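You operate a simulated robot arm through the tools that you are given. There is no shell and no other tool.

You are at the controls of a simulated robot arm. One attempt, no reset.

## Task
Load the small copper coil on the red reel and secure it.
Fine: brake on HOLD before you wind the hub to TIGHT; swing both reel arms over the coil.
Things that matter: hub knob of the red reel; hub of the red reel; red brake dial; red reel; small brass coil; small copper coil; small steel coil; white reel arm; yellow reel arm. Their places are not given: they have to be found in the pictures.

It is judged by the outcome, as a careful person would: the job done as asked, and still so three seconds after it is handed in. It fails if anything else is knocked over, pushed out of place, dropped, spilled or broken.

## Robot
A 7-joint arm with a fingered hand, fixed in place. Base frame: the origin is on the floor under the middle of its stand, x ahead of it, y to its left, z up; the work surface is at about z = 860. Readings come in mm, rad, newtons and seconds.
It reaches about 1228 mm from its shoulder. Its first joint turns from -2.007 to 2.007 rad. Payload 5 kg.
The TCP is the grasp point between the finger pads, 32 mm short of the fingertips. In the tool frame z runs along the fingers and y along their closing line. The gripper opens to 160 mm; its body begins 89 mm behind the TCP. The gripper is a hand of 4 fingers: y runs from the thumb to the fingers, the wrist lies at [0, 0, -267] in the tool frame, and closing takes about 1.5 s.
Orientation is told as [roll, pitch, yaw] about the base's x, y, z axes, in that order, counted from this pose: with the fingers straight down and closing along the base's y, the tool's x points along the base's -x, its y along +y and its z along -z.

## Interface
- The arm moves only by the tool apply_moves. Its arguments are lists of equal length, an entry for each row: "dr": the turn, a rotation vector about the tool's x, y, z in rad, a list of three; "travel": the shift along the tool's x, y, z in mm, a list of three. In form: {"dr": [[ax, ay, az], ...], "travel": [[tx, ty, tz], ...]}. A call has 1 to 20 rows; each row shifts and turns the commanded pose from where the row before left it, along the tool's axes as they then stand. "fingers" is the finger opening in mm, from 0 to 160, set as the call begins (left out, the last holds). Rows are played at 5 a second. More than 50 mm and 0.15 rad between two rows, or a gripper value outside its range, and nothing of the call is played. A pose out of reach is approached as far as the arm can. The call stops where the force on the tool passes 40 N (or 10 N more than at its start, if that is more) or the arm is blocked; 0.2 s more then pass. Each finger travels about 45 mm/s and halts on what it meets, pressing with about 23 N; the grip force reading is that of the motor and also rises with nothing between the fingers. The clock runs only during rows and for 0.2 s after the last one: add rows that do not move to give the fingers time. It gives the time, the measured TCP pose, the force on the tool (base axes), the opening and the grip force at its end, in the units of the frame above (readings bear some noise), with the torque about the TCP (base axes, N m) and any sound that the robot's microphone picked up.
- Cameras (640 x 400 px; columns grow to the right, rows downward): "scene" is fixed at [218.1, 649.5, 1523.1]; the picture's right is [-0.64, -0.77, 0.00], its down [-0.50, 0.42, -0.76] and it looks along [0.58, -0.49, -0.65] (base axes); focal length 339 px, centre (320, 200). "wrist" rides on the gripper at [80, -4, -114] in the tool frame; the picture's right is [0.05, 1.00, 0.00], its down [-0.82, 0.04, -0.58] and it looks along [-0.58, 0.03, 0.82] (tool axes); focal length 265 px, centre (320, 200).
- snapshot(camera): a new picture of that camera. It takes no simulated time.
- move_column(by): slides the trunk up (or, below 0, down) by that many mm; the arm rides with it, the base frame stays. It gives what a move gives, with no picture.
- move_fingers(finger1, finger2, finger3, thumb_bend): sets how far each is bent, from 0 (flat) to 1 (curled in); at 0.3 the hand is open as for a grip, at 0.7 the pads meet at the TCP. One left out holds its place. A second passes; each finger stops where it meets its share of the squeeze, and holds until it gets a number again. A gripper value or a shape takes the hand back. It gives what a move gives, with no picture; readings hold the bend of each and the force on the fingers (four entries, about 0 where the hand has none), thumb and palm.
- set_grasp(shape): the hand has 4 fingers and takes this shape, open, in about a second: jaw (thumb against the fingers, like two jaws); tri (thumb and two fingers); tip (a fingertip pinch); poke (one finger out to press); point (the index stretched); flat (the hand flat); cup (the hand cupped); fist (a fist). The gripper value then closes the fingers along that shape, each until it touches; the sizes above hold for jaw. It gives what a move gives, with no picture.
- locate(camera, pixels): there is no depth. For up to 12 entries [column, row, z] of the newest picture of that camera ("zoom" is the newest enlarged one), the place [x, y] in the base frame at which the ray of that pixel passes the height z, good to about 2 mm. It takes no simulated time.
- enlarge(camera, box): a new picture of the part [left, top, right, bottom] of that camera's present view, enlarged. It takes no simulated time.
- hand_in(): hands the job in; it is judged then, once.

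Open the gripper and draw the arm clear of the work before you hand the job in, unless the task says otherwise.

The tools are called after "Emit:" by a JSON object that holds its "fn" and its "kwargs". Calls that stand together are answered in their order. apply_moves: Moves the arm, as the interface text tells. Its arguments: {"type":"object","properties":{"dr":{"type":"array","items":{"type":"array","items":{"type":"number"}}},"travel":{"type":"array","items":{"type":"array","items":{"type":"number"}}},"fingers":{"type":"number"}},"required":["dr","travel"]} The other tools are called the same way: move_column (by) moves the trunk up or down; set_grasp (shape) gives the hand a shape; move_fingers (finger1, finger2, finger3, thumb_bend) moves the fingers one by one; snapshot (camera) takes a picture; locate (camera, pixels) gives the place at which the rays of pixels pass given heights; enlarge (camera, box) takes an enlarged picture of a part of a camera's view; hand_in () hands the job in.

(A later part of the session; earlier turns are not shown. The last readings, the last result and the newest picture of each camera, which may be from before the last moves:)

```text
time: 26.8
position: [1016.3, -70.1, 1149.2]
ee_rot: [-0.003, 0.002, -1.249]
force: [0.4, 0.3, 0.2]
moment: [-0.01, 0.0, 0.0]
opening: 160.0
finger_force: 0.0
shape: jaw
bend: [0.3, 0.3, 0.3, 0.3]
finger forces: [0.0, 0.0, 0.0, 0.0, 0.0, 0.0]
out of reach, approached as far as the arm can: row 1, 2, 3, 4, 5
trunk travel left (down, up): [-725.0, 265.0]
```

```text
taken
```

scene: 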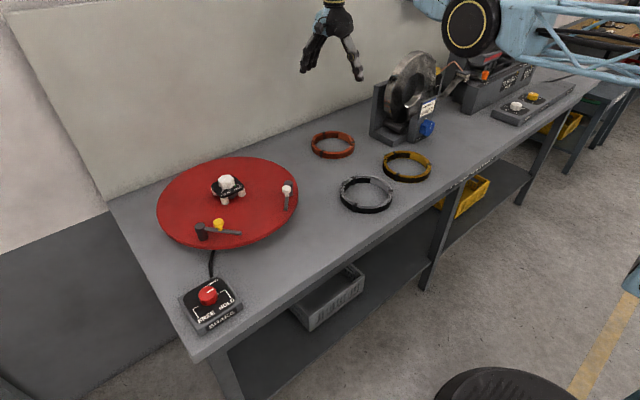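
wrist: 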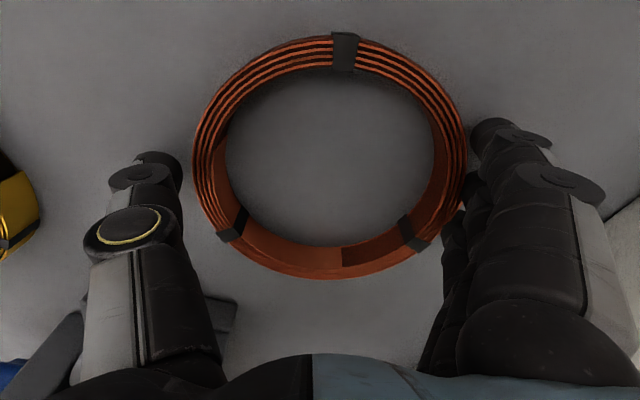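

The measured x is 1016 while I commanded about 943, so the elbow seems locked straight. I try lowering the trunk 120 mm, staying clear above the coil (tips ≈ 997), and see if the posture re-solves.

Emit:
{"fn": "move_column", "kwargs": {"by": -120}}

Emit:
{"fn": "snapshot", "kwargs": {"camera": "scene"}}

```text
time: 28.3
position: [1016.8, -71.1, 1029.8]
ee_rot: [-0.004, 0.003, -1.248]
force: [0.8, -0.1, 0.4]
moment: [0.04, 0.0, 0.0]
opening: 159.9
finger_force: 0.0
shape: jaw
bend: [0.3, 0.3, 0.3, 0.3]
finger forces: [0.1, 0.0, 0.0, 0.0, 0.0, 0.0]
trunk travel left (down, up): [-605.0, 385.0]
```

```text
taken
```

scene: 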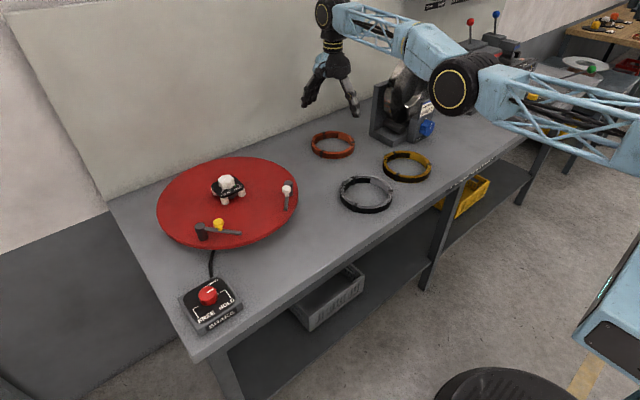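

The trunk moved with the posture unchanged. I now command a pull-back toward the robot of ~100 mm to see whether the elbow bends.

Emit:
{"fn": "apply_moves", "kwargs": {"dr": [[0, 0, 0], [0, 0, 0], [0, 0, 0], [0, 0, 0]], "travel": [[8, -24, 0], [8, -24, 0], [8, -24, 0], [8, -24, 0]]}}

```text
time: 29.3
position: [1016.8, -72.2, 1029.4]
ee_rot: [-0.005, 0.003, -1.248]
force: [0.6, 0.6, -0.2]
moment: [-0.01, -0.01, -0.02]
opening: 159.9
finger_force: 0.1
shape: jaw
bend: [0.3, 0.3, 0.3, 0.3]
finger forces: [0.0, 0.0, 0.1, 0.1, 0.1, 0.0]
out of reach, approached as far as the arm can: row 1, 2, 3, 4
trunk travel left (down, up): [-605.0, 385.0]
```

Still locked in the straight-arm singularity. I give it several stationary rows to see whether the solver re-converges toward the commanded pose.

Emit:
{"fn": "apply_moves", "kwargs": {"dr": [[0, 0, 0], [0, 0, 0], [0, 0, 0], [0, 0, 0], [0, 0, 0], [0, 0, 0]], "travel": [[0, 0, 0], [0, 0, 0], [0, 0, 0], [0, 0, 0], [0, 0, 0], [0, 0, 0]]}}

```text
time: 30.7
position: [1017.0, -72.2, 1029.3]
ee_rot: [-0.003, 0.002, -1.249]
force: [0.8, -0.6, 0.0]
moment: [-0.01, 0.0, 0.01]
opening: 160.0
finger_force: 0.1
shape: jaw
bend: [0.3, 0.3, 0.3, 0.3]
finger forces: [0.1, 0.0, 0.0, 0.1, 0.1, 0.0]
trunk travel left (down, up): [-605.0, 385.0]
```

The commanded pose seems re-based on the actual pose now. I try very small inward steps of 1–2 mm combined with small upward motion to ease out of the singularity.

Emit:
{"fn": "apply_moves", "kwargs": {"dr": [[0, 0, 0], [0, 0, 0], [0, 0, 0], [0, 0, 0], [0, 0, 0], [0, 0, 0]], "travel": [[0.3, -1, -5], [0.3, -1, -5], [0.6, -2, -5], [0.6, -2, -5], [0.9, -3, -5], [0.9, -3, -5]]}}

```text
time: 32.1
position: [1013.7, -72.2, 1060.0]
ee_rot: [-0.004, 0.001, -1.249]
force: [-0.9, -0.7, -0.3]
moment: [-0.01, 0.0, -0.02]
opening: 160.3
finger_force: 0.1
shape: jaw
bend: [0.3, 0.3, 0.3, 0.3]
finger forces: [0.0, 0.0, 0.1, 0.0, 0.1, 0.0]
out of reach, approached as far as the arm can: row 4, 5
trunk travel left (down, up): [-605.0, 385.0]
```

The readings fit a straight-arm sphere (shoulder near z≈1250 now), so pure inward moves stay stuck. I tilt the hand inward about the wrist (wrist held fixed) by up to 0.6 rad so the wrist joint's limit forces the elbow to bend; there is free space above here.

Emit:
{"fn": "apply_moves", "kwargs": {"dr": [[0.0948, 0.0317, 0], [0.0948, 0.0317, 0], [0.0948, 0.0317, 0], [0.0948, 0.0317, 0], [0.0948, 0.0317, 0], [0.0948, 0.0317, 0]], "travel": [[8.46, -25.3, 0], [8.46, -25.3, 0], [8.46, -25.3, 0], [8.46, -25.3, 0], [8.46, -25.3, 0], [8.46, -25.3, 0]]}}

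Emit:
{"fn": "snapshot", "kwargs": {"camera": "scene"}}

```text
time: 33.5
position: [869.0, -74.1, 1096.0]
ee_rot: [-0.544, 0.174, -1.296]
force: [0.1, -1.1, 0.1]
moment: [0.1, -0.07, -0.05]
opening: 160.0
finger_force: 0.1
shape: jaw
bend: [0.3, 0.3, 0.3, 0.3]
finger forces: [0.1, 0.0, 0.0, 0.0, 0.1, 0.0]
out of reach, approached as far as the arm can: row 1, 4, 6
trunk travel left (down, up): [-605.0, 385.0]
```

```text
taken
```

scene: 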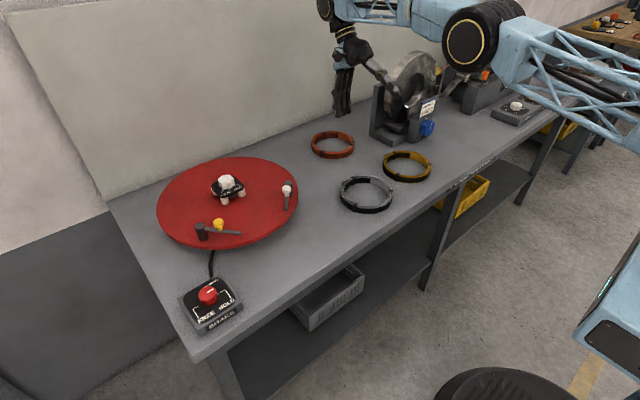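

The hand tilted ~0.57 rad and TCP moved in to x=869. Now I rotate back to vertical about the TCP, which asks the wrist to come inward, and check whether the elbow bends.

Emit:
{"fn": "apply_moves", "kwargs": {"dr": [[-0.0474, -0.0158, 0], [-0.0474, -0.0158, 0], [-0.0474, -0.0158, 0], [-0.0474, -0.0158, 0]], "travel": [[0, 0, 0], [0, 0, 0], [0, 0, 0], [0, 0, 0]]}}

Emit:
{"fn": "snapshot", "kwargs": {"camera": "scene"}}

```text
time: 34.5
position: [869.9, -70.4, 1096.3]
ee_rot: [-0.385, 0.125, -1.272]
force: [-0.5, 0.5, 0.2]
moment: [-0.03, 0.01, -0.03]
opening: 159.9
finger_force: 0.1
shape: jaw
bend: [0.3, 0.3, 0.3, 0.3]
finger forces: [0.0, 0.1, 0.0, 0.0, 0.0, 0.1]
trunk travel left (down, up): [-605.0, 385.0]
```

```text
taken
```

scene: 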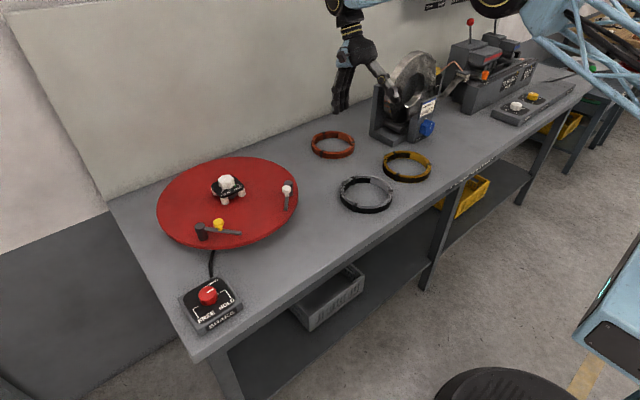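

It works — the elbow is bent up again and the pose tracks (869.9,−70.4,1096). I finish levelling the hand, then lower the trunk another 80 mm to gain reach margin.

Emit:
{"fn": "apply_moves", "kwargs": {"dr": [[-0.0963, -0.0312, 0], [-0.0963, -0.0312, 0], [-0.0963, -0.0312, 0], [-0.0963, -0.0312, 0]], "travel": [[0, 0, 0], [0, 0, 0], [0, 0, 0], [0, 0, 0]]}}

Emit:
{"fn": "move_column", "kwargs": {"by": -80}}

Emit:
{"fn": "snapshot", "kwargs": {"camera": "scene"}}

```text
time: 35.5
position: [869.1, -70.9, 1097.0]
ee_rot: [0.006, 0.002, -1.249]
force: [-0.9, 0.1, -0.5]
moment: [0.02, 0.02, 0.01]
opening: 160.0
finger_force: 0.0
shape: jaw
bend: [0.3, 0.3, 0.3, 0.3]
finger forces: [0.0, 0.0, 0.0, 0.1, 0.0, 0.0]
trunk travel left (down, up): [-605.0, 385.0]
```

```text
time: 36.7
position: [869.6, -70.0, 1016.3]
ee_rot: [0.004, 0.004, -1.249]
force: [-0.5, 0.2, 0.3]
moment: [0.01, -0.01, 0.04]
opening: 159.7
finger_force: 0.0
shape: jaw
bend: [0.3, 0.3, 0.3, 0.3]
finger forces: [0.0, 0.0, 0.0, 0.1, 0.0, 0.0]
trunk travel left (down, up): [-525.0, 465.0]
```

```text
taken
```

scene: 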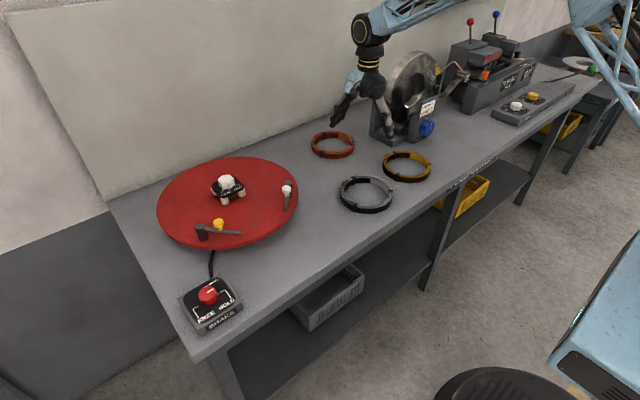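

All good: TCP (869.6,−70,1016), hand vertical. I move back out over the coil to (1003.5,−66,~960).

Emit:
{"fn": "apply_moves", "kwargs": {"dr": [[0, 0, 0], [0, 0, 0], [0, 0, 0], [0, 0, 0]], "travel": [[-9.7, 32.1, 13], [-9.7, 32.1, 13], [-9.7, 32.1, 13], [-9.7, 32.1, 13]]}}

Emit:
{"fn": "enlarge", "kwargs": {"camera": "wrist", "box": [200, 0, 440, 240]}}

Emit:
{"fn": "enlarge", "kwargs": {"camera": "scene", "box": [280, 0, 480, 180]}}

```text
time: 37.7
position: [1005.0, -66.1, 961.7]
ee_rot: [0.001, 0.004, -1.248]
force: [1.7, 0.6, 0.3]
moment: [0.02, 0.03, -0.02]
opening: 160.0
finger_force: 0.0
shape: jaw
bend: [0.3, 0.3, 0.3, 0.3]
finger forces: [0.0, 0.0, 0.0, 0.0, 0.0, 0.0]
trunk travel left (down, up): [-525.0, 465.0]
```

```text
1.67 times, centred on (320, 120) of wrist
```

zoom: 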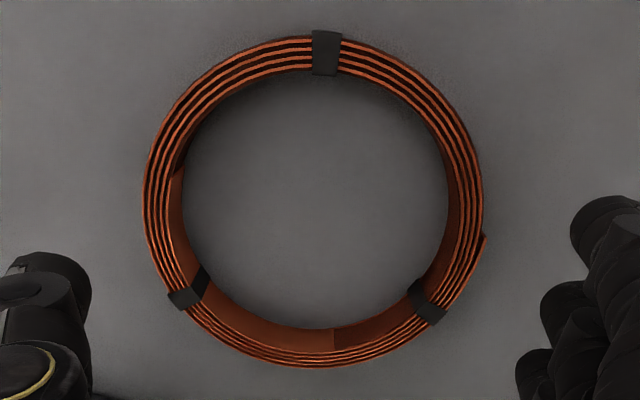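

```text
2.22 times, centred on (380, 90) of scene
```

zoom: 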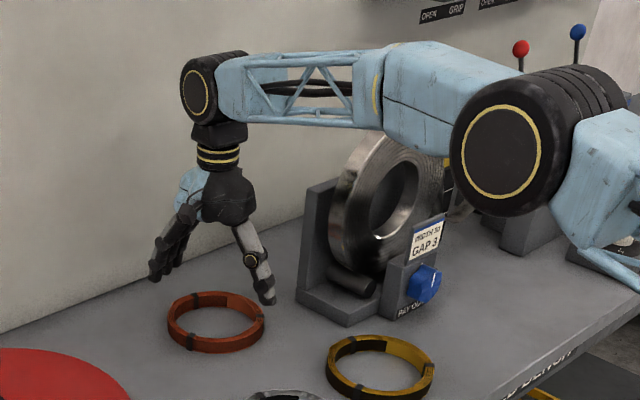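

Pose tracks well. I re-locate the coil edges in this zoom — left (142,205), right (484,215), top (326,31), bottom (312,368) — to centre precisely.

Emit:
{"fn": "locate", "kwargs": {"camera": "zoom", "pixels": [[142, 205, 885], [483, 205, 885], [326, 33, 885], [312, 368, 885], [180, 205, 885], [449, 205, 885]]}}

Emit:
{"fn": "snapshot", "kwargs": {"camera": "wrist"}}

Emit:
{"fn": "locate", "kwargs": {"camera": "wrist", "pixels": [[320, 200, 962]]}}

```text
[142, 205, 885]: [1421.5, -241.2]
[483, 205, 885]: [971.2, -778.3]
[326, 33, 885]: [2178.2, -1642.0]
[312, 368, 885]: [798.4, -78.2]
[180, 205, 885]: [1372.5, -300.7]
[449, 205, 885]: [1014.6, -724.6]
```

```text
taken
```

wrist: 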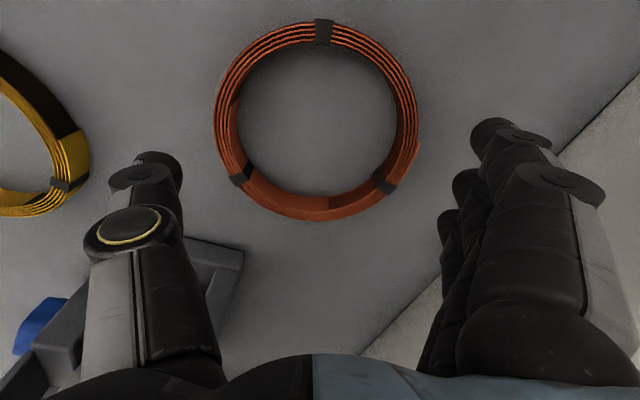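

```text
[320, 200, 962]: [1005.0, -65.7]
```

The newest zoom was the scene one, so I repeat using wrist pixel coordinates: left (213.5,123), right (417.8,123), top (323.6,20), bottom (315.2,220.8).

Emit:
{"fn": "locate", "kwargs": {"camera": "wrist", "pixels": [[213.5, 123, 885], [417.8, 123, 885], [323.6, 20, 885], [315.2, 220.8, 885], [236.5, 123, 885], [397.5, 123, 885], [324, 44, 885], [318, 208, 885]]}}

```text
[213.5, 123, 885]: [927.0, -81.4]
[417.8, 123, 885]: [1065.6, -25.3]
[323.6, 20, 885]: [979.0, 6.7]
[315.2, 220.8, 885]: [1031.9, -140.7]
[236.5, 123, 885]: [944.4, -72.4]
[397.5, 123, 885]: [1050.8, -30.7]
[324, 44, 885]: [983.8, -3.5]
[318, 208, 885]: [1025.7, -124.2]
```

Estimates put the coil centre about 2.5 mm to the thumb side. I shift that and descend to z≈926 for a last symmetry check.

Emit:
{"fn": "apply_moves", "kwargs": {"dr": [[0, 0, 0], [0, 0, 0], [0, 0, 0]], "travel": [[-1, -2.5, 0], [0, 0, 18], [0, 0, 18]]}}

Emit:
{"fn": "snapshot", "kwargs": {"camera": "wrist"}}

```text
time: 38.5
position: [1002.2, -68.3, 928.0]
ee_rot: [0.004, 0.004, -1.248]
force: [0.3, -0.8, 0.2]
moment: [0.02, -0.02, -0.01]
opening: 160.3
finger_force: 0.1
shape: jaw
bend: [0.3, 0.3, 0.3, 0.3]
finger forces: [0.1, 0.0, 0.0, 0.1, 0.0, 0.0]
trunk travel left (down, up): [-525.0, 465.0]
```

```text
taken
```

wrist: 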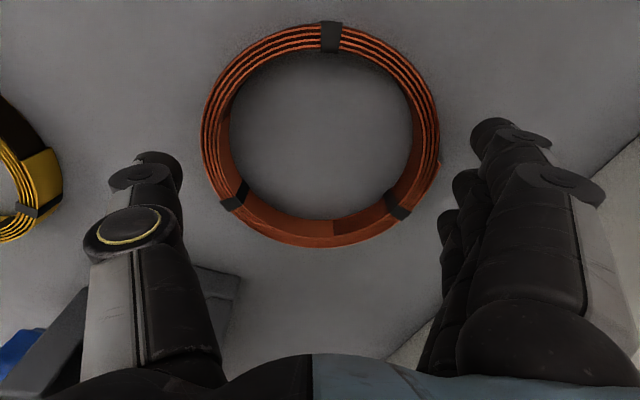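

The ring spans columns 200–440, centred at 320. I descend to z≈897.

Emit:
{"fn": "apply_moves", "kwargs": {"dr": [[0, 0, 0], [0, 0, 0], [0, 0, 0], [0, 0, 0]], "travel": [[0, 0, 12], [0, 0, 10], [0, 0, 5], [0, 0, 4]]}}

Emit:
{"fn": "snapshot", "kwargs": {"camera": "wrist"}}

Emit:
{"fn": "enlarge", "kwargs": {"camera": "scene", "box": [280, 70, 380, 170]}}

```text
time: 39.5
position: [1003.0, -67.5, 897.9]
ee_rot: [0.003, 0.003, -1.248]
force: [-0.5, 0.1, -0.2]
moment: [0.0, 0.0, -0.01]
opening: 159.9
finger_force: 0.1
shape: jaw
bend: [0.3, 0.3, 0.3, 0.3]
finger forces: [0.0, 0.4, 0.0, 0.0, 0.2, 0.0]
trunk travel left (down, up): [-525.0, 465.0]
```

```text
taken
```

wrist: 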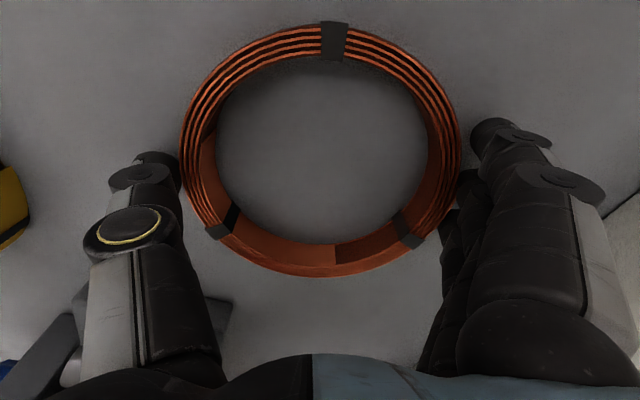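

```text
4.00 times, centred on (330, 120) of scene
```

zoom: 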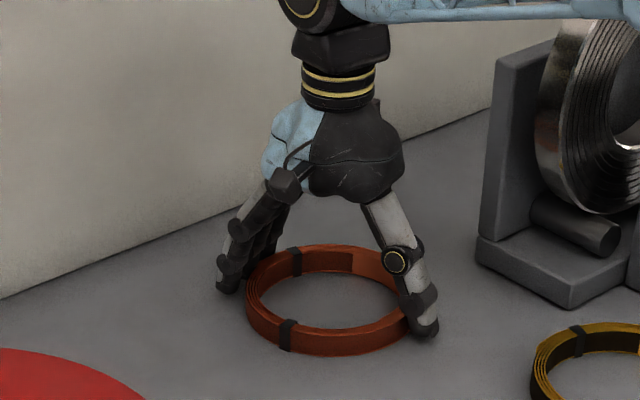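

Fingers straddle the coil, barely touching on both sides (0.4 N / 0.2 N). I close the fingers onto the rim.

Emit:
{"fn": "apply_moves", "kwargs": {"dr": [[0, 0, 0], [0, 0, 0], [0, 0, 0], [0, 0, 0], [0, 0, 0], [0, 0, 0], [0, 0, 0]], "travel": [[0, 0, 0], [0, 0, 0], [0, 0, 0], [0, 0, 0], [0, 0, 0], [0, 0, 0], [0, 0, 0]], "fingers": 100}}

Emit:
{"fn": "snapshot", "kwargs": {"camera": "wrist"}}

Emit:
{"fn": "enlarge", "kwargs": {"camera": "scene", "box": [280, 70, 380, 170]}}

```text
time: 41.1
position: [1002.9, -68.3, 897.0]
ee_rot: [0.005, 0.003, -1.248]
force: [-0.7, 0.0, 0.6]
moment: [0.0, 0.04, 0.01]
opening: 150.3
finger_force: 23.1
shape: jaw
bend: [0.5, 0.35, 0.47, 0.36]
finger forces: [6.9, 8.3, 7.2, 0.0, 22.6, 0.0]
trunk travel left (down, up): [-525.0, 465.0]
```

```text
taken
```

wrist: 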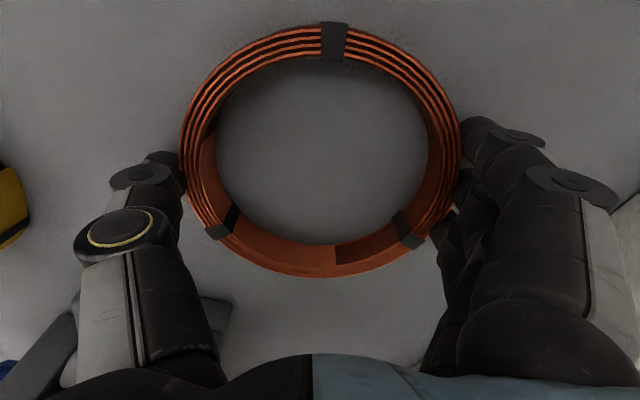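

```text
4.00 times, centred on (330, 120) of scene
```

zoom: 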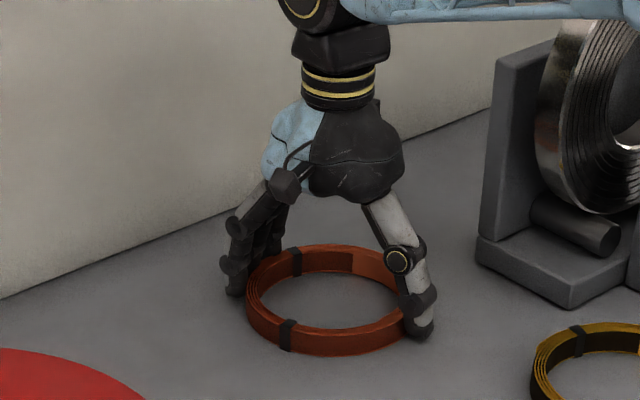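

All three fingers (7–8 N each) and the thumb (22.6 N) grip the coil. I lift gently by 20 mm and check.

Emit:
{"fn": "apply_moves", "kwargs": {"dr": [[0, 0, 0], [0, 0, 0], [0, 0, 0], [0, 0, 0], [0, 0, 0]], "travel": [[0, 0, -3], [0, 0, -5], [0, 0, -6], [0, 0, -6], [0, 0, 0]]}}

Emit:
{"fn": "snapshot", "kwargs": {"camera": "wrist"}}

Emit:
{"fn": "enlarge", "kwargs": {"camera": "scene", "box": [280, 70, 380, 170]}}

```text
time: 42.3
position: [1002.9, -67.9, 917.3]
ee_rot: [0.003, 0.005, -1.246]
force: [0.3, -0.2, -4.0]
moment: [0.02, -0.02, 0.0]
opening: 150.2
finger_force: 23.1
shape: jaw
bend: [0.49, 0.35, 0.47, 0.36]
finger forces: [6.9, 8.4, 7.2, 0.0, 22.4, 0.0]
trunk travel left (down, up): [-525.0, 465.0]
```

```text
taken
```

wrist: 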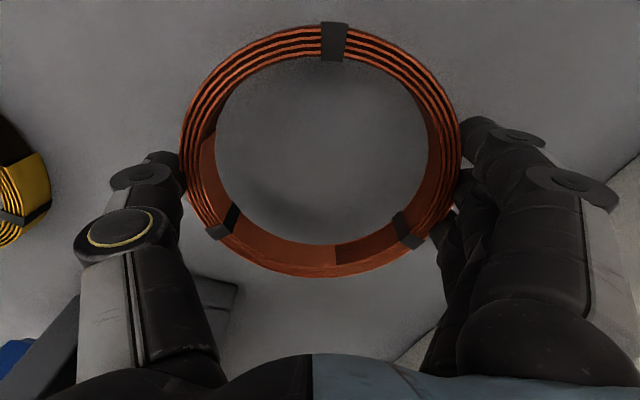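

```text
4.00 times, centred on (330, 120) of scene
```

zoom: 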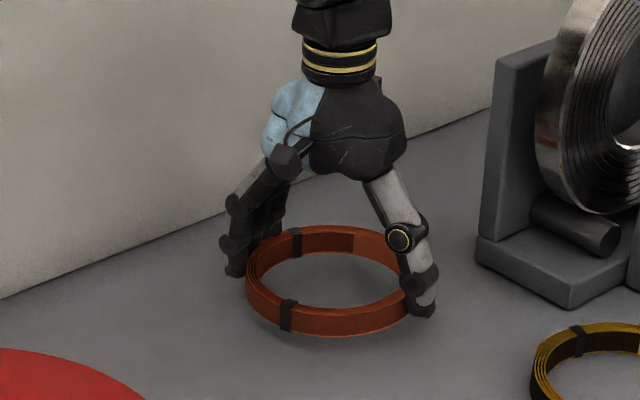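

The coil lifts level, weighing about 4 N. I raise the trunk by 100 mm, which brings both coil and shoulder up for better reach at the reel.

Emit:
{"fn": "move_column", "kwargs": {"by": 100}}

Emit:
{"fn": "apply_moves", "kwargs": {"dr": [[0, 0, 0], [0, 0, 0], [0, 0, 0.108], [0, 0, 0.108], [0, 0, 0.108]], "travel": [[0, -15, -20], [0, -15, -25], [0, 0, 0], [0, 0, 0], [0, 0, 0]]}}

Emit:
{"fn": "snapshot", "kwargs": {"camera": "scene"}}

```text
time: 43.6
position: [1002.9, -68.8, 1017.3]
ee_rot: [0.002, 0.004, -1.25]
force: [0.6, 1.2, -4.3]
moment: [-0.01, 0.01, -0.01]
opening: 150.2
finger_force: 23.4
shape: jaw
bend: [0.49, 0.35, 0.47, 0.36]
finger forces: [7.1, 8.3, 7.3, 0.1, 22.4, 0.1]
trunk travel left (down, up): [-625.0, 365.0]
```

```text
time: 44.8
position: [972.8, -79.0, 1060.9]
ee_rot: [0.002, 0.004, -1.575]
force: [0.5, 0.4, -5.3]
moment: [0.07, -0.01, -0.01]
opening: 150.4
finger_force: 23.0
shape: jaw
bend: [0.49, 0.35, 0.47, 0.36]
finger forces: [7.1, 8.4, 7.3, 0.1, 22.3, 0.0]
trunk travel left (down, up): [-625.0, 365.0]
```

```text
taken
```

scene: 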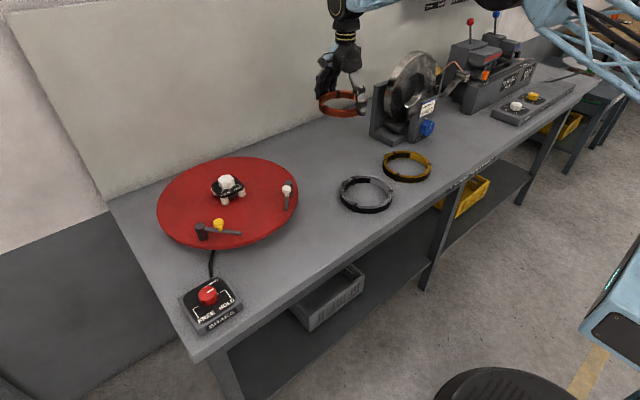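

The coil is secure and the elbow bent. I carry it toward the reel, stopping short at about (914,290) to look at the hub.

Emit:
{"fn": "apply_moves", "kwargs": {"dr": [[0, 0, 0], [0, 0, 0], [0, 0, 0], [0, 0, 0], [0, 0, 0], [0, 0, 0], [0, 0, 0], [0, 0, 0], [0, 0, 0], [0, 0, 0], [0, 0, 0], [0, 0, 0]], "travel": [[20, -4.9, 0], [32, -4.9, 0], [32, -4.9, 0], [32, -4.9, 0], [32, -4.9, 0], [32, -4.9, 0], [32, -4.9, 0], [32, -4.9, 0], [32, -4.9, 0], [32, -4.9, 0], [32, -4.9, 0], [25, -4.9, 0]]}}

Emit:
{"fn": "snapshot", "kwargs": {"camera": "wrist"}}

Emit:
{"fn": "enlarge", "kwargs": {"camera": "scene", "box": [150, 80, 330, 260]}}

```text
time: 47.4
position: [915.9, 287.7, 1062.6]
ee_rot: [0.002, 0.003, -1.571]
force: [-0.2, 0.0, -4.5]
moment: [0.0, 0.0, 0.02]
opening: 150.5
finger_force: 23.2
shape: jaw
bend: [0.49, 0.35, 0.47, 0.36]
finger forces: [7.0, 8.3, 7.4, 0.0, 22.3, 0.1]
trunk travel left (down, up): [-625.0, 365.0]
```

```text
taken
```

wrist: 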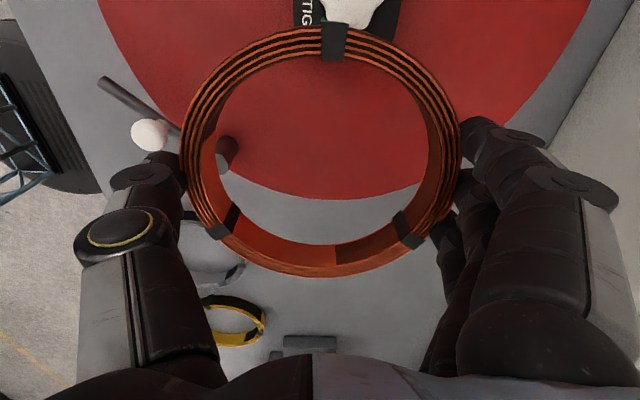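

```text
2.22 times, centred on (240, 170) of scene
```

zoom: 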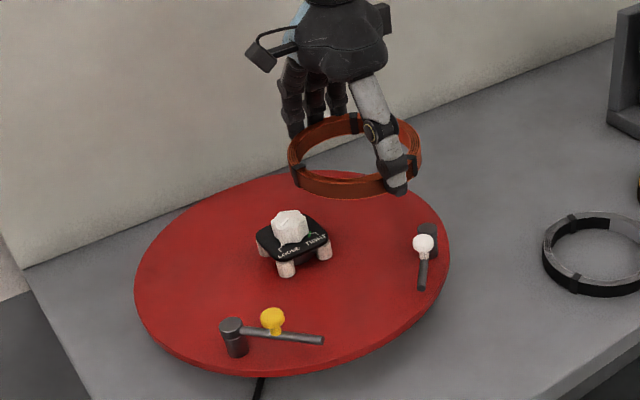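

The hub is at the top edge of the wrist view. I continue in +y to about y=375 so the hub appears inside the ring.

Emit:
{"fn": "apply_moves", "kwargs": {"dr": [[0, 0, 0], [0, 0, 0], [0, 0, 0], [0, 0, 0]], "travel": [[20, 0, 0], [26, 0, 0], [26, 0, 0], [18, 0, 0]]}}

Emit:
{"fn": "snapshot", "kwargs": {"camera": "wrist"}}

Emit:
{"fn": "enlarge", "kwargs": {"camera": "wrist", "box": [200, 40, 440, 240]}}

```text
time: 48.4
position: [916.3, 378.1, 1063.4]
ee_rot: [0.002, 0.004, -1.573]
force: [-0.3, 0.5, -4.7]
moment: [0.01, 0.03, 0.01]
opening: 150.3
finger_force: 23.2
shape: jaw
bend: [0.49, 0.35, 0.47, 0.36]
finger forces: [7.0, 8.3, 7.2, 0.0, 22.1, 0.0]
trunk travel left (down, up): [-625.0, 365.0]
```

```text
taken
```

wrist: 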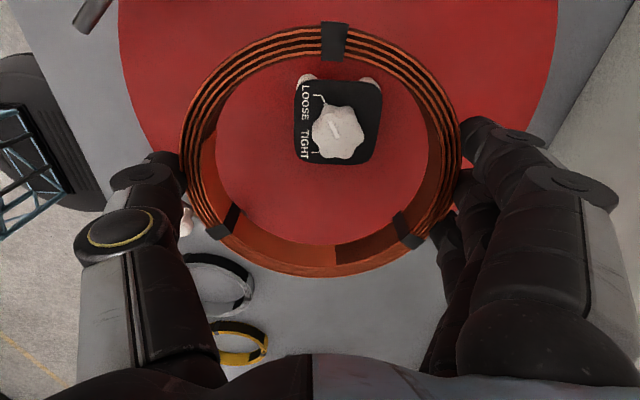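

```text
2.00 times, centred on (320, 140) of wrist
```

zoom: 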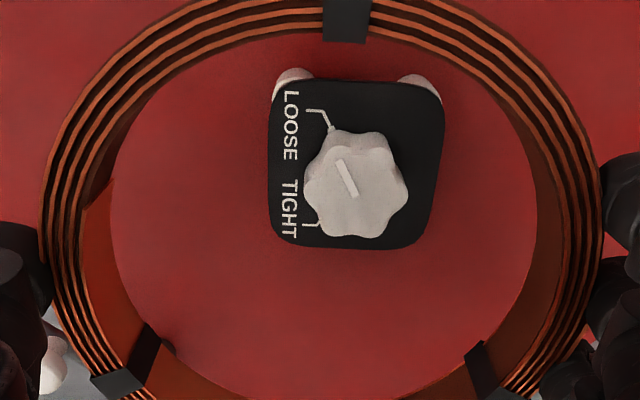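

Now the hub is visible inside the ring: plate with LOOSE/TIGHT on the −x side and knob pointer at LOOSE (zoom (347,178)). I locate the plate corners, knob, pads and ring edges to centre the coil on it.

Emit:
{"fn": "locate", "kwargs": {"camera": "zoom", "pixels": [[356, 187, 977], [356, 187, 970], [270, 84, 955], [444, 88, 955], [424, 246, 955], [275, 245, 955], [292, 75, 945], [418, 82, 945], [357, 163, 955]]}}

Emit:
{"fn": "locate", "kwargs": {"camera": "wrist", "pixels": [[180, 160, 1051], [462, 160, 1051], [334, 24, 1051], [322, 277, 1051], [320, 200, 1063], [100, 10, 972]]}}

Emit:
{"fn": "enlarge", "kwargs": {"camera": "scene", "box": [195, 165, 265, 215]}}

```text
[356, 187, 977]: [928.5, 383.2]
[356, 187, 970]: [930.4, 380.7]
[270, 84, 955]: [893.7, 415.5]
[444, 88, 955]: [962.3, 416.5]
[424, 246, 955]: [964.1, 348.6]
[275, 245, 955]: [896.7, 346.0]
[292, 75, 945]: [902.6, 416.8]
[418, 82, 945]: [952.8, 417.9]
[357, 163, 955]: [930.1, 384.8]
```

```text
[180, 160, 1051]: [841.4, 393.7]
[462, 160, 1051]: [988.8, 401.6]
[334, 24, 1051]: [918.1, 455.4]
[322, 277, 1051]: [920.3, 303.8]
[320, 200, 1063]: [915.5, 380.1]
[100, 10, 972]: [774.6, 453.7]
```

```text
8.00 times, centred on (230, 190) of scene
```

zoom: 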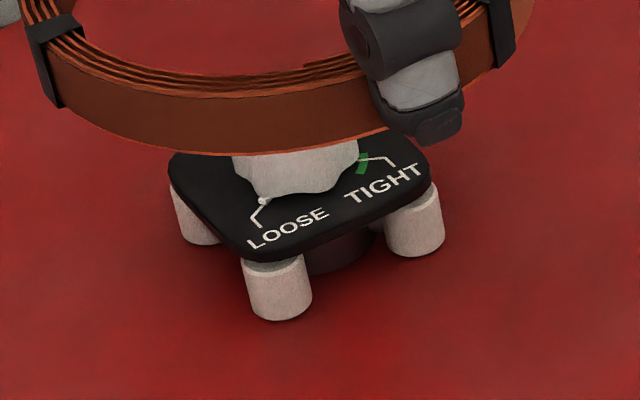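

Hub plate centre comes out at ≈ (929,382.5) versus coil centre ≈ (915,380), so I shift +13.5 mm in x and +2.5 mm in y, then lower to z≈1022 (coil bottom just above the knob) and re-check.

Emit:
{"fn": "apply_moves", "kwargs": {"dr": [[0, 0, 0], [0, 0, 0], [0, 0, 0], [0, 0, 0]], "travel": [[2.5, 13.5, 0], [0, 0, 15], [0, 0, 15], [0, 0, 11]]}}

Emit:
{"fn": "snapshot", "kwargs": {"camera": "wrist"}}

Emit:
{"fn": "enlarge", "kwargs": {"camera": "wrist", "box": [180, 20, 460, 280]}}

```text
time: 49.4
position: [927.9, 380.0, 1022.1]
ee_rot: [-0.001, 0.003, -1.572]
force: [-0.9, 0.8, -4.2]
moment: [0.02, 0.01, 0.0]
opening: 150.3
finger_force: 22.8
shape: jaw
bend: [0.49, 0.35, 0.47, 0.36]
finger forces: [7.1, 8.3, 7.3, 0.0, 22.2, 0.0]
trunk travel left (down, up): [-625.0, 365.0]
```

```text
taken
```

wrist: 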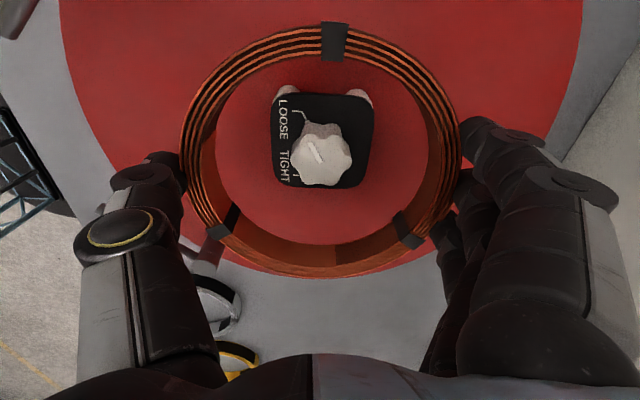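

```text
1.54 times, centred on (320, 150) of wrist
```

zoom: 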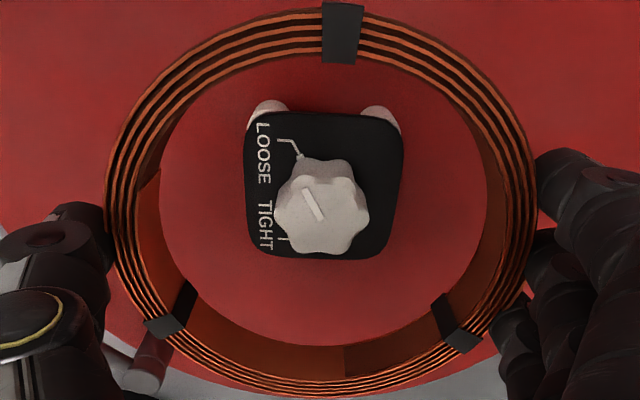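

The knob sits at wrist (322,158), within 2 mm of the tool axis. I nudge 1 mm and descend to z≈984, then in small steps toward the disc.

Emit:
{"fn": "apply_moves", "kwargs": {"dr": [[0, 0, 0], [0, 0, 0], [0, 0, 0], [0, 0, 0]], "travel": [[1, 1, 8], [0, 0, 10], [0, 0, 10], [0, 0, 10]]}}

Emit:
{"fn": "enlarge", "kwargs": {"camera": "scene", "box": [160, 110, 310, 250]}}

Emit:
{"fn": "snapshot", "kwargs": {"camera": "wrist"}}

```text
time: 50.4
position: [930.7, 381.5, 983.7]
ee_rot: [0.001, 0.001, -1.572]
force: [0.5, 0.5, -4.1]
moment: [0.03, 0.02, 0.0]
opening: 150.8
finger_force: 22.9
shape: jaw
bend: [0.49, 0.35, 0.47, 0.36]
finger forces: [7.2, 8.3, 7.3, 0.0, 22.2, 0.0]
trunk travel left (down, up): [-625.0, 365.0]
```

```text
2.86 times, centred on (235, 180) of scene
```

zoom: 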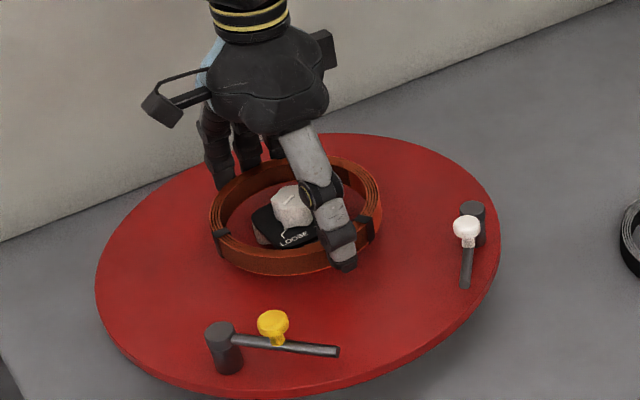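

```text
taken
```

wrist: 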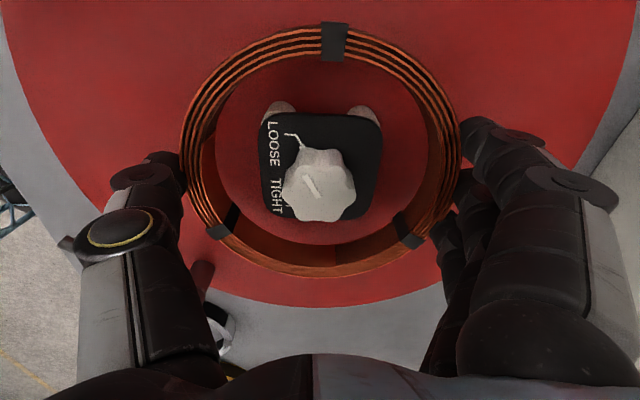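

The coil now surrounds the hub with its bottom about 10 mm above the disc. I lower in 2 mm steps watching the vertical force.

Emit:
{"fn": "apply_moves", "kwargs": {"dr": [[0, 0, 0], [0, 0, 0], [0, 0, 0], [0, 0, 0]], "travel": [[0, 0, 2], [0, 0, 2], [0, 0, 2], [0, 0, 1]]}}

```text
time: 51.4
position: [930.1, 381.0, 978.7]
ee_rot: [0.002, 0.004, -1.573]
force: [-0.3, 0.0, -5.0]
moment: [0.04, 0.01, -0.01]
opening: 150.2
finger_force: 23.0
shape: jaw
bend: [0.49, 0.35, 0.47, 0.36]
finger forces: [7.2, 8.3, 7.3, 0.0, 22.2, 0.0]
trunk travel left (down, up): [-625.0, 365.0]
```

Still hanging free (−5 N). I continue with small steps.

Emit:
{"fn": "apply_moves", "kwargs": {"dr": [[0, 0, 0], [0, 0, 0], [0, 0, 0]], "travel": [[0, 0, 1.5], [0, 0, 1], [0, 0, 1]]}}

Emit:
{"fn": "enlarge", "kwargs": {"camera": "scene", "box": [190, 160, 290, 220]}}

```text
time: 52.2
position: [930.6, 381.6, 974.0]
ee_rot: [0.001, 0.004, -1.572]
force: [-0.2, -0.1, -4.2]
moment: [0.03, -0.05, -0.01]
opening: 150.5
finger_force: 23.3
shape: jaw
bend: [0.49, 0.35, 0.47, 0.36]
finger forces: [7.1, 8.3, 7.2, 0.1, 22.2, 0.0]
trunk travel left (down, up): [-625.0, 365.0]
```

```text
6.40 times, centred on (240, 190) of scene
```

zoom: 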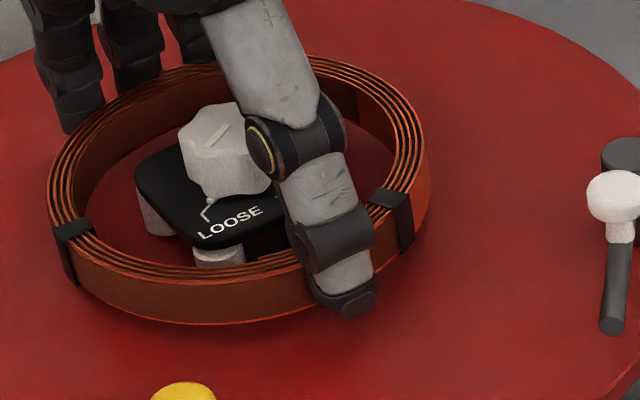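

The coil is nearly on the disc but still hanging (−4.2 N). I go on in 1 mm steps.

Emit:
{"fn": "apply_moves", "kwargs": {"dr": [[0, 0, 0], [0, 0, 0], [0, 0, 0]], "travel": [[0, 0, 1], [0, 0, 1], [0, 0, 0]]}}

```text
time: 53.0
position: [930.3, 382.0, 971.6]
ee_rot: [0.001, 0.002, -1.573]
force: [0.1, -0.7, -4.1]
moment: [0.02, 0.02, 0.0]
opening: 150.2
finger_force: 22.8
shape: jaw
bend: [0.49, 0.35, 0.47, 0.36]
finger forces: [7.0, 8.3, 7.2, 0.0, 22.3, 0.1]
trunk travel left (down, up): [-625.0, 365.0]
```

Emit:
{"fn": "apply_moves", "kwargs": {"dr": [[0, 0, 0], [0, 0, 0], [0, 0, 0], [0, 0, 0]], "travel": [[0, 0, 1], [0, 0, 1], [0, 0, 1], [0, 0, 0]]}}

Emit:
{"fn": "enlarge", "kwargs": {"camera": "scene", "box": [190, 160, 290, 220]}}

```text
time: 54.0
position: [930.0, 380.1, 970.5]
ee_rot: [0.002, 0.005, -1.574]
force: [-0.6, -0.5, -4.7]
moment: [0.0, 0.0, -0.01]
opening: 150.4
finger_force: 23.2
shape: jaw
bend: [0.49, 0.35, 0.47, 0.36]
finger forces: [7.1, 8.2, 7.3, 0.0, 22.1, 0.0]
trunk travel left (down, up): [-625.0, 365.0]
```

```text
6.40 times, centred on (240, 190) of scene
```

zoom: 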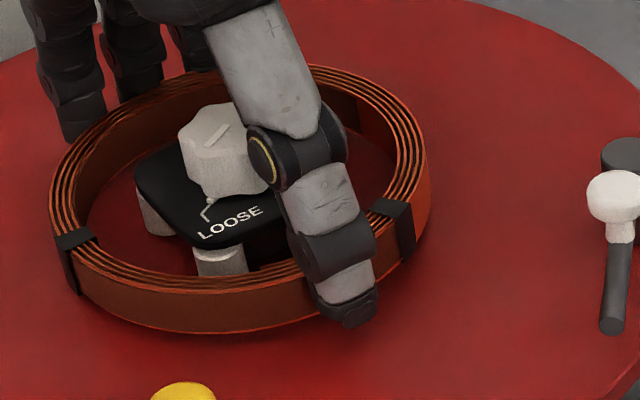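

Still no contact (−4.7 N). I continue downward in small steps.

Emit:
{"fn": "apply_moves", "kwargs": {"dr": [[0, 0, 0], [0, 0, 0], [0, 0, 0], [0, 0, 0]], "travel": [[0, 0, 1], [0, 0, 1], [0, 0, 1], [0, 0, 0]]}}

```text
time: 55.0
position: [930.1, 380.6, 966.6]
ee_rot: [0.0, 0.004, -1.573]
force: [-0.7, 0.5, -4.4]
moment: [-0.01, -0.05, -0.02]
opening: 150.4
finger_force: 23.2
shape: jaw
bend: [0.49, 0.35, 0.47, 0.36]
finger forces: [7.1, 8.3, 7.3, 0.0, 22.2, 0.0]
trunk travel left (down, up): [-625.0, 365.0]
```

Emit:
{"fn": "apply_moves", "kwargs": {"dr": [[0, 0, 0], [0, 0, 0], [0, 0, 0], [0, 0, 0]], "travel": [[0, 0, 1], [0, 0, 1], [0, 0, 1], [0, 0, 0]]}}

Emit:
{"fn": "enlarge", "kwargs": {"camera": "scene", "box": [190, 160, 290, 220]}}

```text
time: 56.0
position: [930.4, 380.8, 964.0]
ee_rot: [0.002, 0.003, -1.572]
force: [-0.3, 1.0, -4.5]
moment: [0.02, -0.04, -0.01]
opening: 150.6
finger_force: 23.5
shape: jaw
bend: [0.49, 0.35, 0.47, 0.36]
finger forces: [7.1, 8.4, 7.3, 0.1, 22.2, 0.0]
trunk travel left (down, up): [-625.0, 365.0]
```

```text
6.40 times, centred on (240, 190) of scene
```

zoom: 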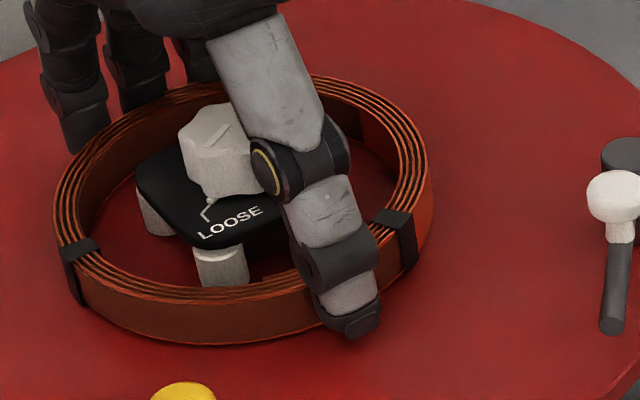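

Coil bottom is now around z≈927 and still hanging, so the disc is lower than estimated. I keep stepping down.

Emit:
{"fn": "apply_moves", "kwargs": {"dr": [[0, 0, 0], [0, 0, 0], [0, 0, 0], [0, 0, 0], [0, 0, 0]], "travel": [[0, 0, 1], [0, 0, 1], [0, 0, 1], [0, 0, 1], [0, 0, 0]]}}

```text
time: 57.2
position: [930.1, 381.2, 960.2]
ee_rot: [0.003, 0.007, -1.573]
force: [0.9, 0.4, 5.9]
moment: [0.0, 0.02, 0.01]
opening: 150.2
finger_force: 22.9
shape: jaw
bend: [0.5, 0.35, 0.47, 0.36]
finger forces: [7.4, 8.5, 7.5, 0.0, 22.4, 0.0]
trunk travel left (down, up): [-625.0, 365.0]
```

Contact: vertical force went from −4.4 to +5.9 N at TCP z≈960, so the disc top is at ≈924. I open the fingers to release the coil.

Emit:
{"fn": "apply_moves", "kwargs": {"dr": [[0, 0, 0], [0, 0, 0], [0, 0, 0], [0, 0, 0], [0, 0, 0]], "travel": [[0, 0, 0], [0, 0, 0], [0, 0, 0], [0, 0, 0], [0, 0, 0]], "fingers": 160}}

Emit:
{"fn": "snapshot", "kwargs": {"camera": "wrist"}}

Emit:
{"fn": "enlarge", "kwargs": {"camera": "scene", "box": [160, 110, 310, 250]}}

```text
time: 58.4
position: [929.7, 381.3, 959.1]
ee_rot: [0.0, 0.004, -1.573]
force: [1.2, 0.2, -0.4]
moment: [-0.03, 0.02, 0.0]
opening: 160.0
finger_force: 0.0
shape: jaw
bend: [0.3, 0.29, 0.3, 0.3]
finger forces: [0.0, 0.6, 0.0, 0.0, 0.1, 0.0]
trunk travel left (down, up): [-625.0, 365.0]
```

```text
taken
```

wrist: 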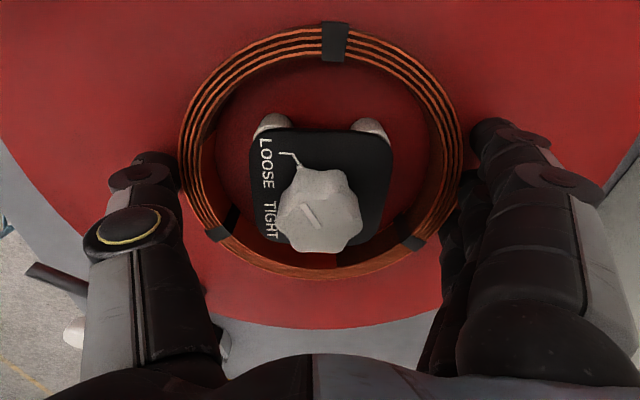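

```text
2.86 times, centred on (235, 180) of scene
```

zoom: 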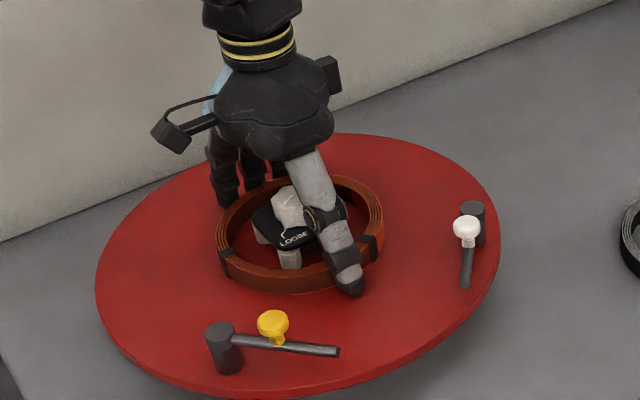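

The coil is released on the disc around the hub; only 0.6 N of brushing on the middle finger. I spread the fingers a bit wider before lifting so nothing drags.

Emit:
{"fn": "move_fingers", "kwargs": {"finger1": 0.2, "finger2": 0.2, "finger3": 0.2, "thumb_bend": 0.2}}

Emit:
{"fn": "apply_moves", "kwargs": {"dr": [[0, 0, 0], [0, 0, 0], [0, 0, 0], [0, 0, 0]], "travel": [[0, 0, -10], [0, 0, -20], [0, 0, -35], [0, 0, -40]]}}

Emit:
{"fn": "snapshot", "kwargs": {"camera": "wrist"}}

Emit:
{"fn": "enlarge", "kwargs": {"camera": "scene", "box": [150, 150, 310, 250]}}

```text
time: 59.4
position: [930.9, 380.5, 959.6]
ee_rot: [0.001, 0.003, -1.572]
force: [0.9, 0.0, 0.4]
moment: [0.06, -0.06, -0.03]
opening: 193.5
finger_force: 0.1
shape: fingers
bend: [0.2, 0.2, 0.2, 0.2]
finger forces: [0.0, 0.1, 0.0, 0.1, 0.0, 0.0]
trunk travel left (down, up): [-625.0, 365.0]
```

```text
time: 60.4
position: [928.5, 381.2, 1064.3]
ee_rot: [0.004, 0.003, -1.572]
force: [-1.0, -0.2, -1.1]
moment: [0.0, 0.01, 0.0]
opening: 194.2
finger_force: 0.1
shape: fingers
bend: [0.2, 0.2, 0.2, 0.2]
finger forces: [0.0, 0.1, 0.0, 0.1, 0.0, 0.0]
trunk travel left (down, up): [-625.0, 365.0]
```

```text
taken
```

wrist: 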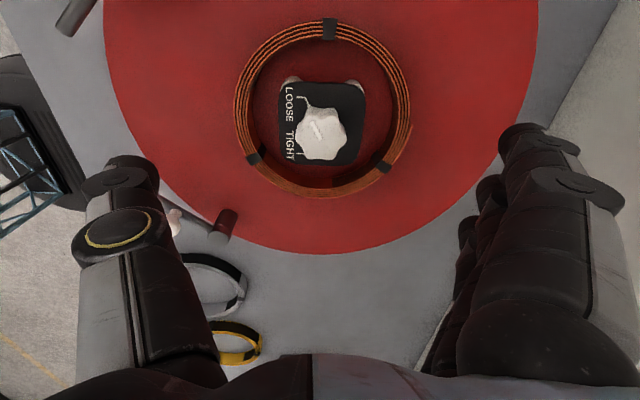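

```text
4.00 times, centred on (230, 200) of scene
```

zoom: 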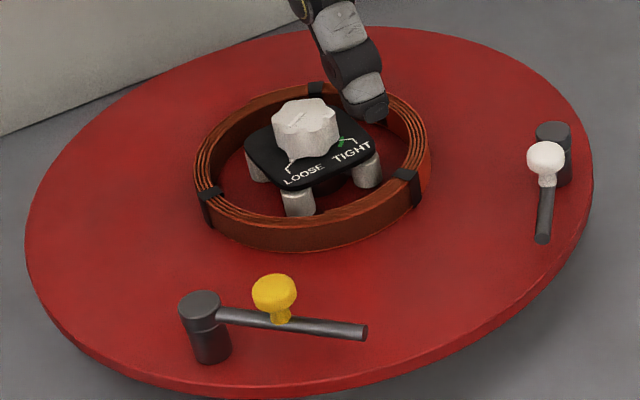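

The coil sits flat and centred on the hub (ring centre col 323, plate centre col 323). Now I enlarge the hub to read the pointer and ticks exactly.

Emit:
{"fn": "enlarge", "kwargs": {"camera": "wrist", "box": [260, 70, 380, 170]}}

Emit:
{"fn": "locate", "kwargs": {"camera": "zoom", "pixels": [[320, 200, 955]]}}

Emit:
{"fn": "enlarge", "kwargs": {"camera": "scene", "box": [200, 165, 260, 215]}}

```text
4.00 times, centred on (320, 120) of wrist
```

zoom: 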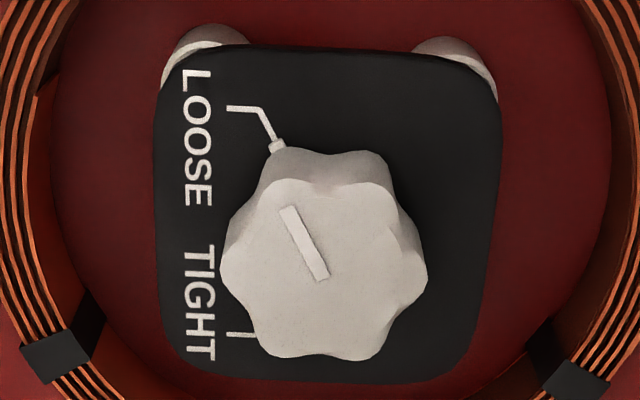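

```text
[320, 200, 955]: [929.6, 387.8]
```

```text
8.00 times, centred on (230, 190) of scene
```

zoom: 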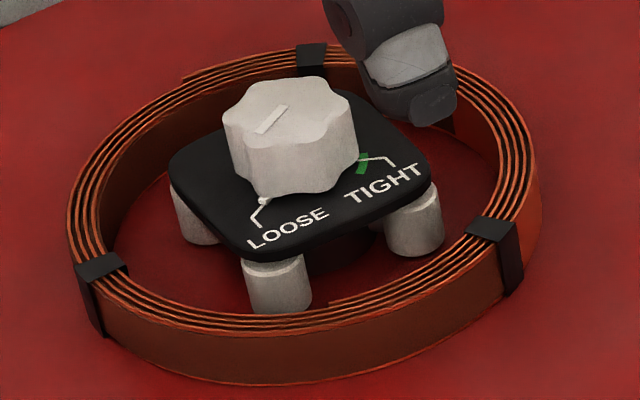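

Reading like the brake dial, LOOSE is at "8 o'clock" and TIGHT at "4 o'clock" seen from the robot side, so likely a long clockwise turn (~240°) via the far side. I rotate the hand back to yaw ≈ +1.05 with fingers at 90 mm to have room for clockwise strokes.

Emit:
{"fn": "apply_moves", "kwargs": {"dr": [[0, 0, -0.1456], [0, 0, -0.1456], [0, 0, -0.1456], [0, 0, -0.1456], [0, 0, -0.1456], [0, 0, -0.1456], [0, 0, -0.1456], [0, 0, -0.1456], [0, 0, -0.1456], [0, 0, -0.1456], [0, 0, -0.1456], [0, 0, -0.1456], [0, 0, -0.1456], [0, 0, -0.1456], [0, 0, -0.1456], [0, 0, -0.1456], [0, 0, -0.1456], [0, 0, -0.1456]], "travel": [[0, 0, 0], [0, 0, 0], [0, 0, 0], [0, 0, 0], [0, 0, 0], [0, 0, 0], [0, 0, 0], [0, 0, 0], [0, 0, 0], [0, 0, 0], [0, 0, 0], [0, 0, 0], [0, 0, 0], [0, 0, 0], [0, 0, 0], [0, 0, 0], [0, 0, 0], [0, 0, 0]], "fingers": 90}}

Emit:
{"fn": "snapshot", "kwargs": {"camera": "wrist"}}

Emit:
{"fn": "enlarge", "kwargs": {"camera": "wrist", "box": [240, 80, 400, 180]}}

```text
time: 64.2
position: [929.3, 379.7, 1064.2]
ee_rot: [0.0, -0.004, 1.052]
force: [-0.1, -0.5, 0.8]
moment: [0.02, -0.01, 0.03]
opening: 90.5
finger_force: 0.1
shape: jaw
bend: [0.71, 0.71, 0.71, 0.7]
finger forces: [0.0, 0.0, 0.0, 0.0, 0.0, 0.0]
trunk travel left (down, up): [-625.0, 365.0]
```

```text
taken
```

wrist: 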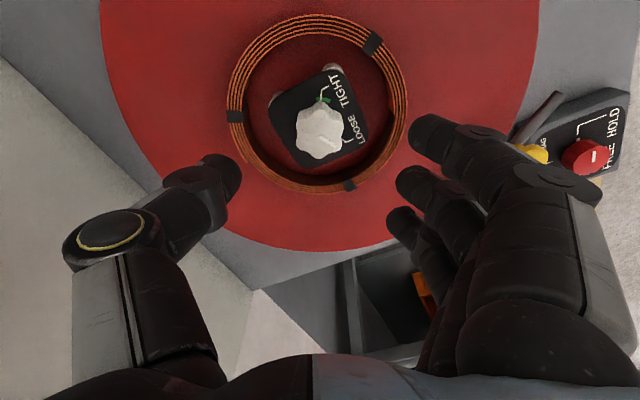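

```text
4.00 times, centred on (320, 130) of wrist
```

zoom: 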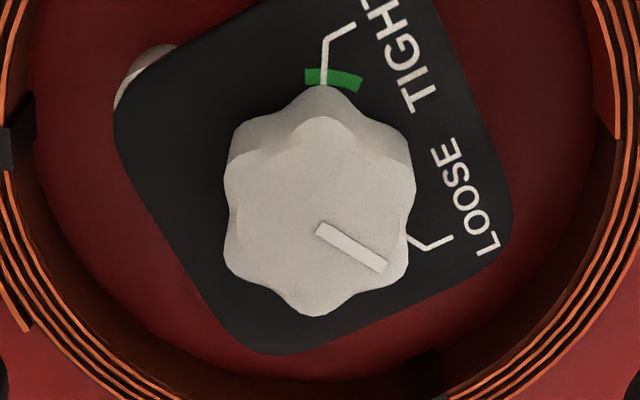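

The green band surrounds the TIGHT tick, and combining both views the hub axis is ≈ (929,379.7) with knob top ≈ 975 and plate ≈ 947. The TCP is on the axis, so I descend to z≈988 with fingertips just above the coil's top.

Emit:
{"fn": "apply_moves", "kwargs": {"dr": [[0, 0, 0], [0, 0, 0], [0, 0, 0], [0, 0, 0]], "travel": [[0, 0, 25], [0, 0, 22], [0, 0, 18], [0, 0, 10]]}}

Emit:
{"fn": "snapshot", "kwargs": {"camera": "wrist"}}

Emit:
{"fn": "enlarge", "kwargs": {"camera": "scene", "box": [160, 110, 310, 250]}}

```text
time: 65.2
position: [931.0, 381.2, 988.7]
ee_rot: [-0.001, -0.007, 1.047]
force: [-0.8, 0.8, 0.0]
moment: [0.01, 0.0, 0.0]
opening: 90.7
finger_force: 0.0
shape: jaw
bend: [0.71, 0.71, 0.71, 0.7]
finger forces: [0.1, 0.1, 0.0, 0.1, 0.0, 0.1]
trunk travel left (down, up): [-625.0, 365.0]
```

```text
taken
```

wrist: 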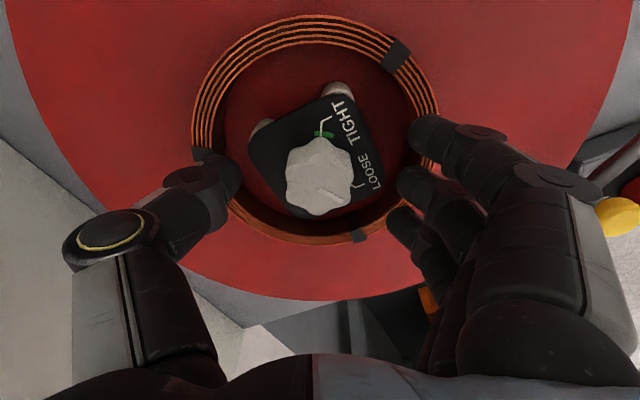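

```text
2.86 times, centred on (235, 180) of scene
```

zoom: 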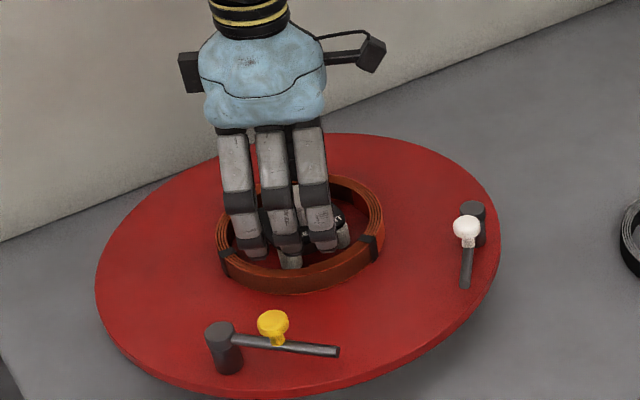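

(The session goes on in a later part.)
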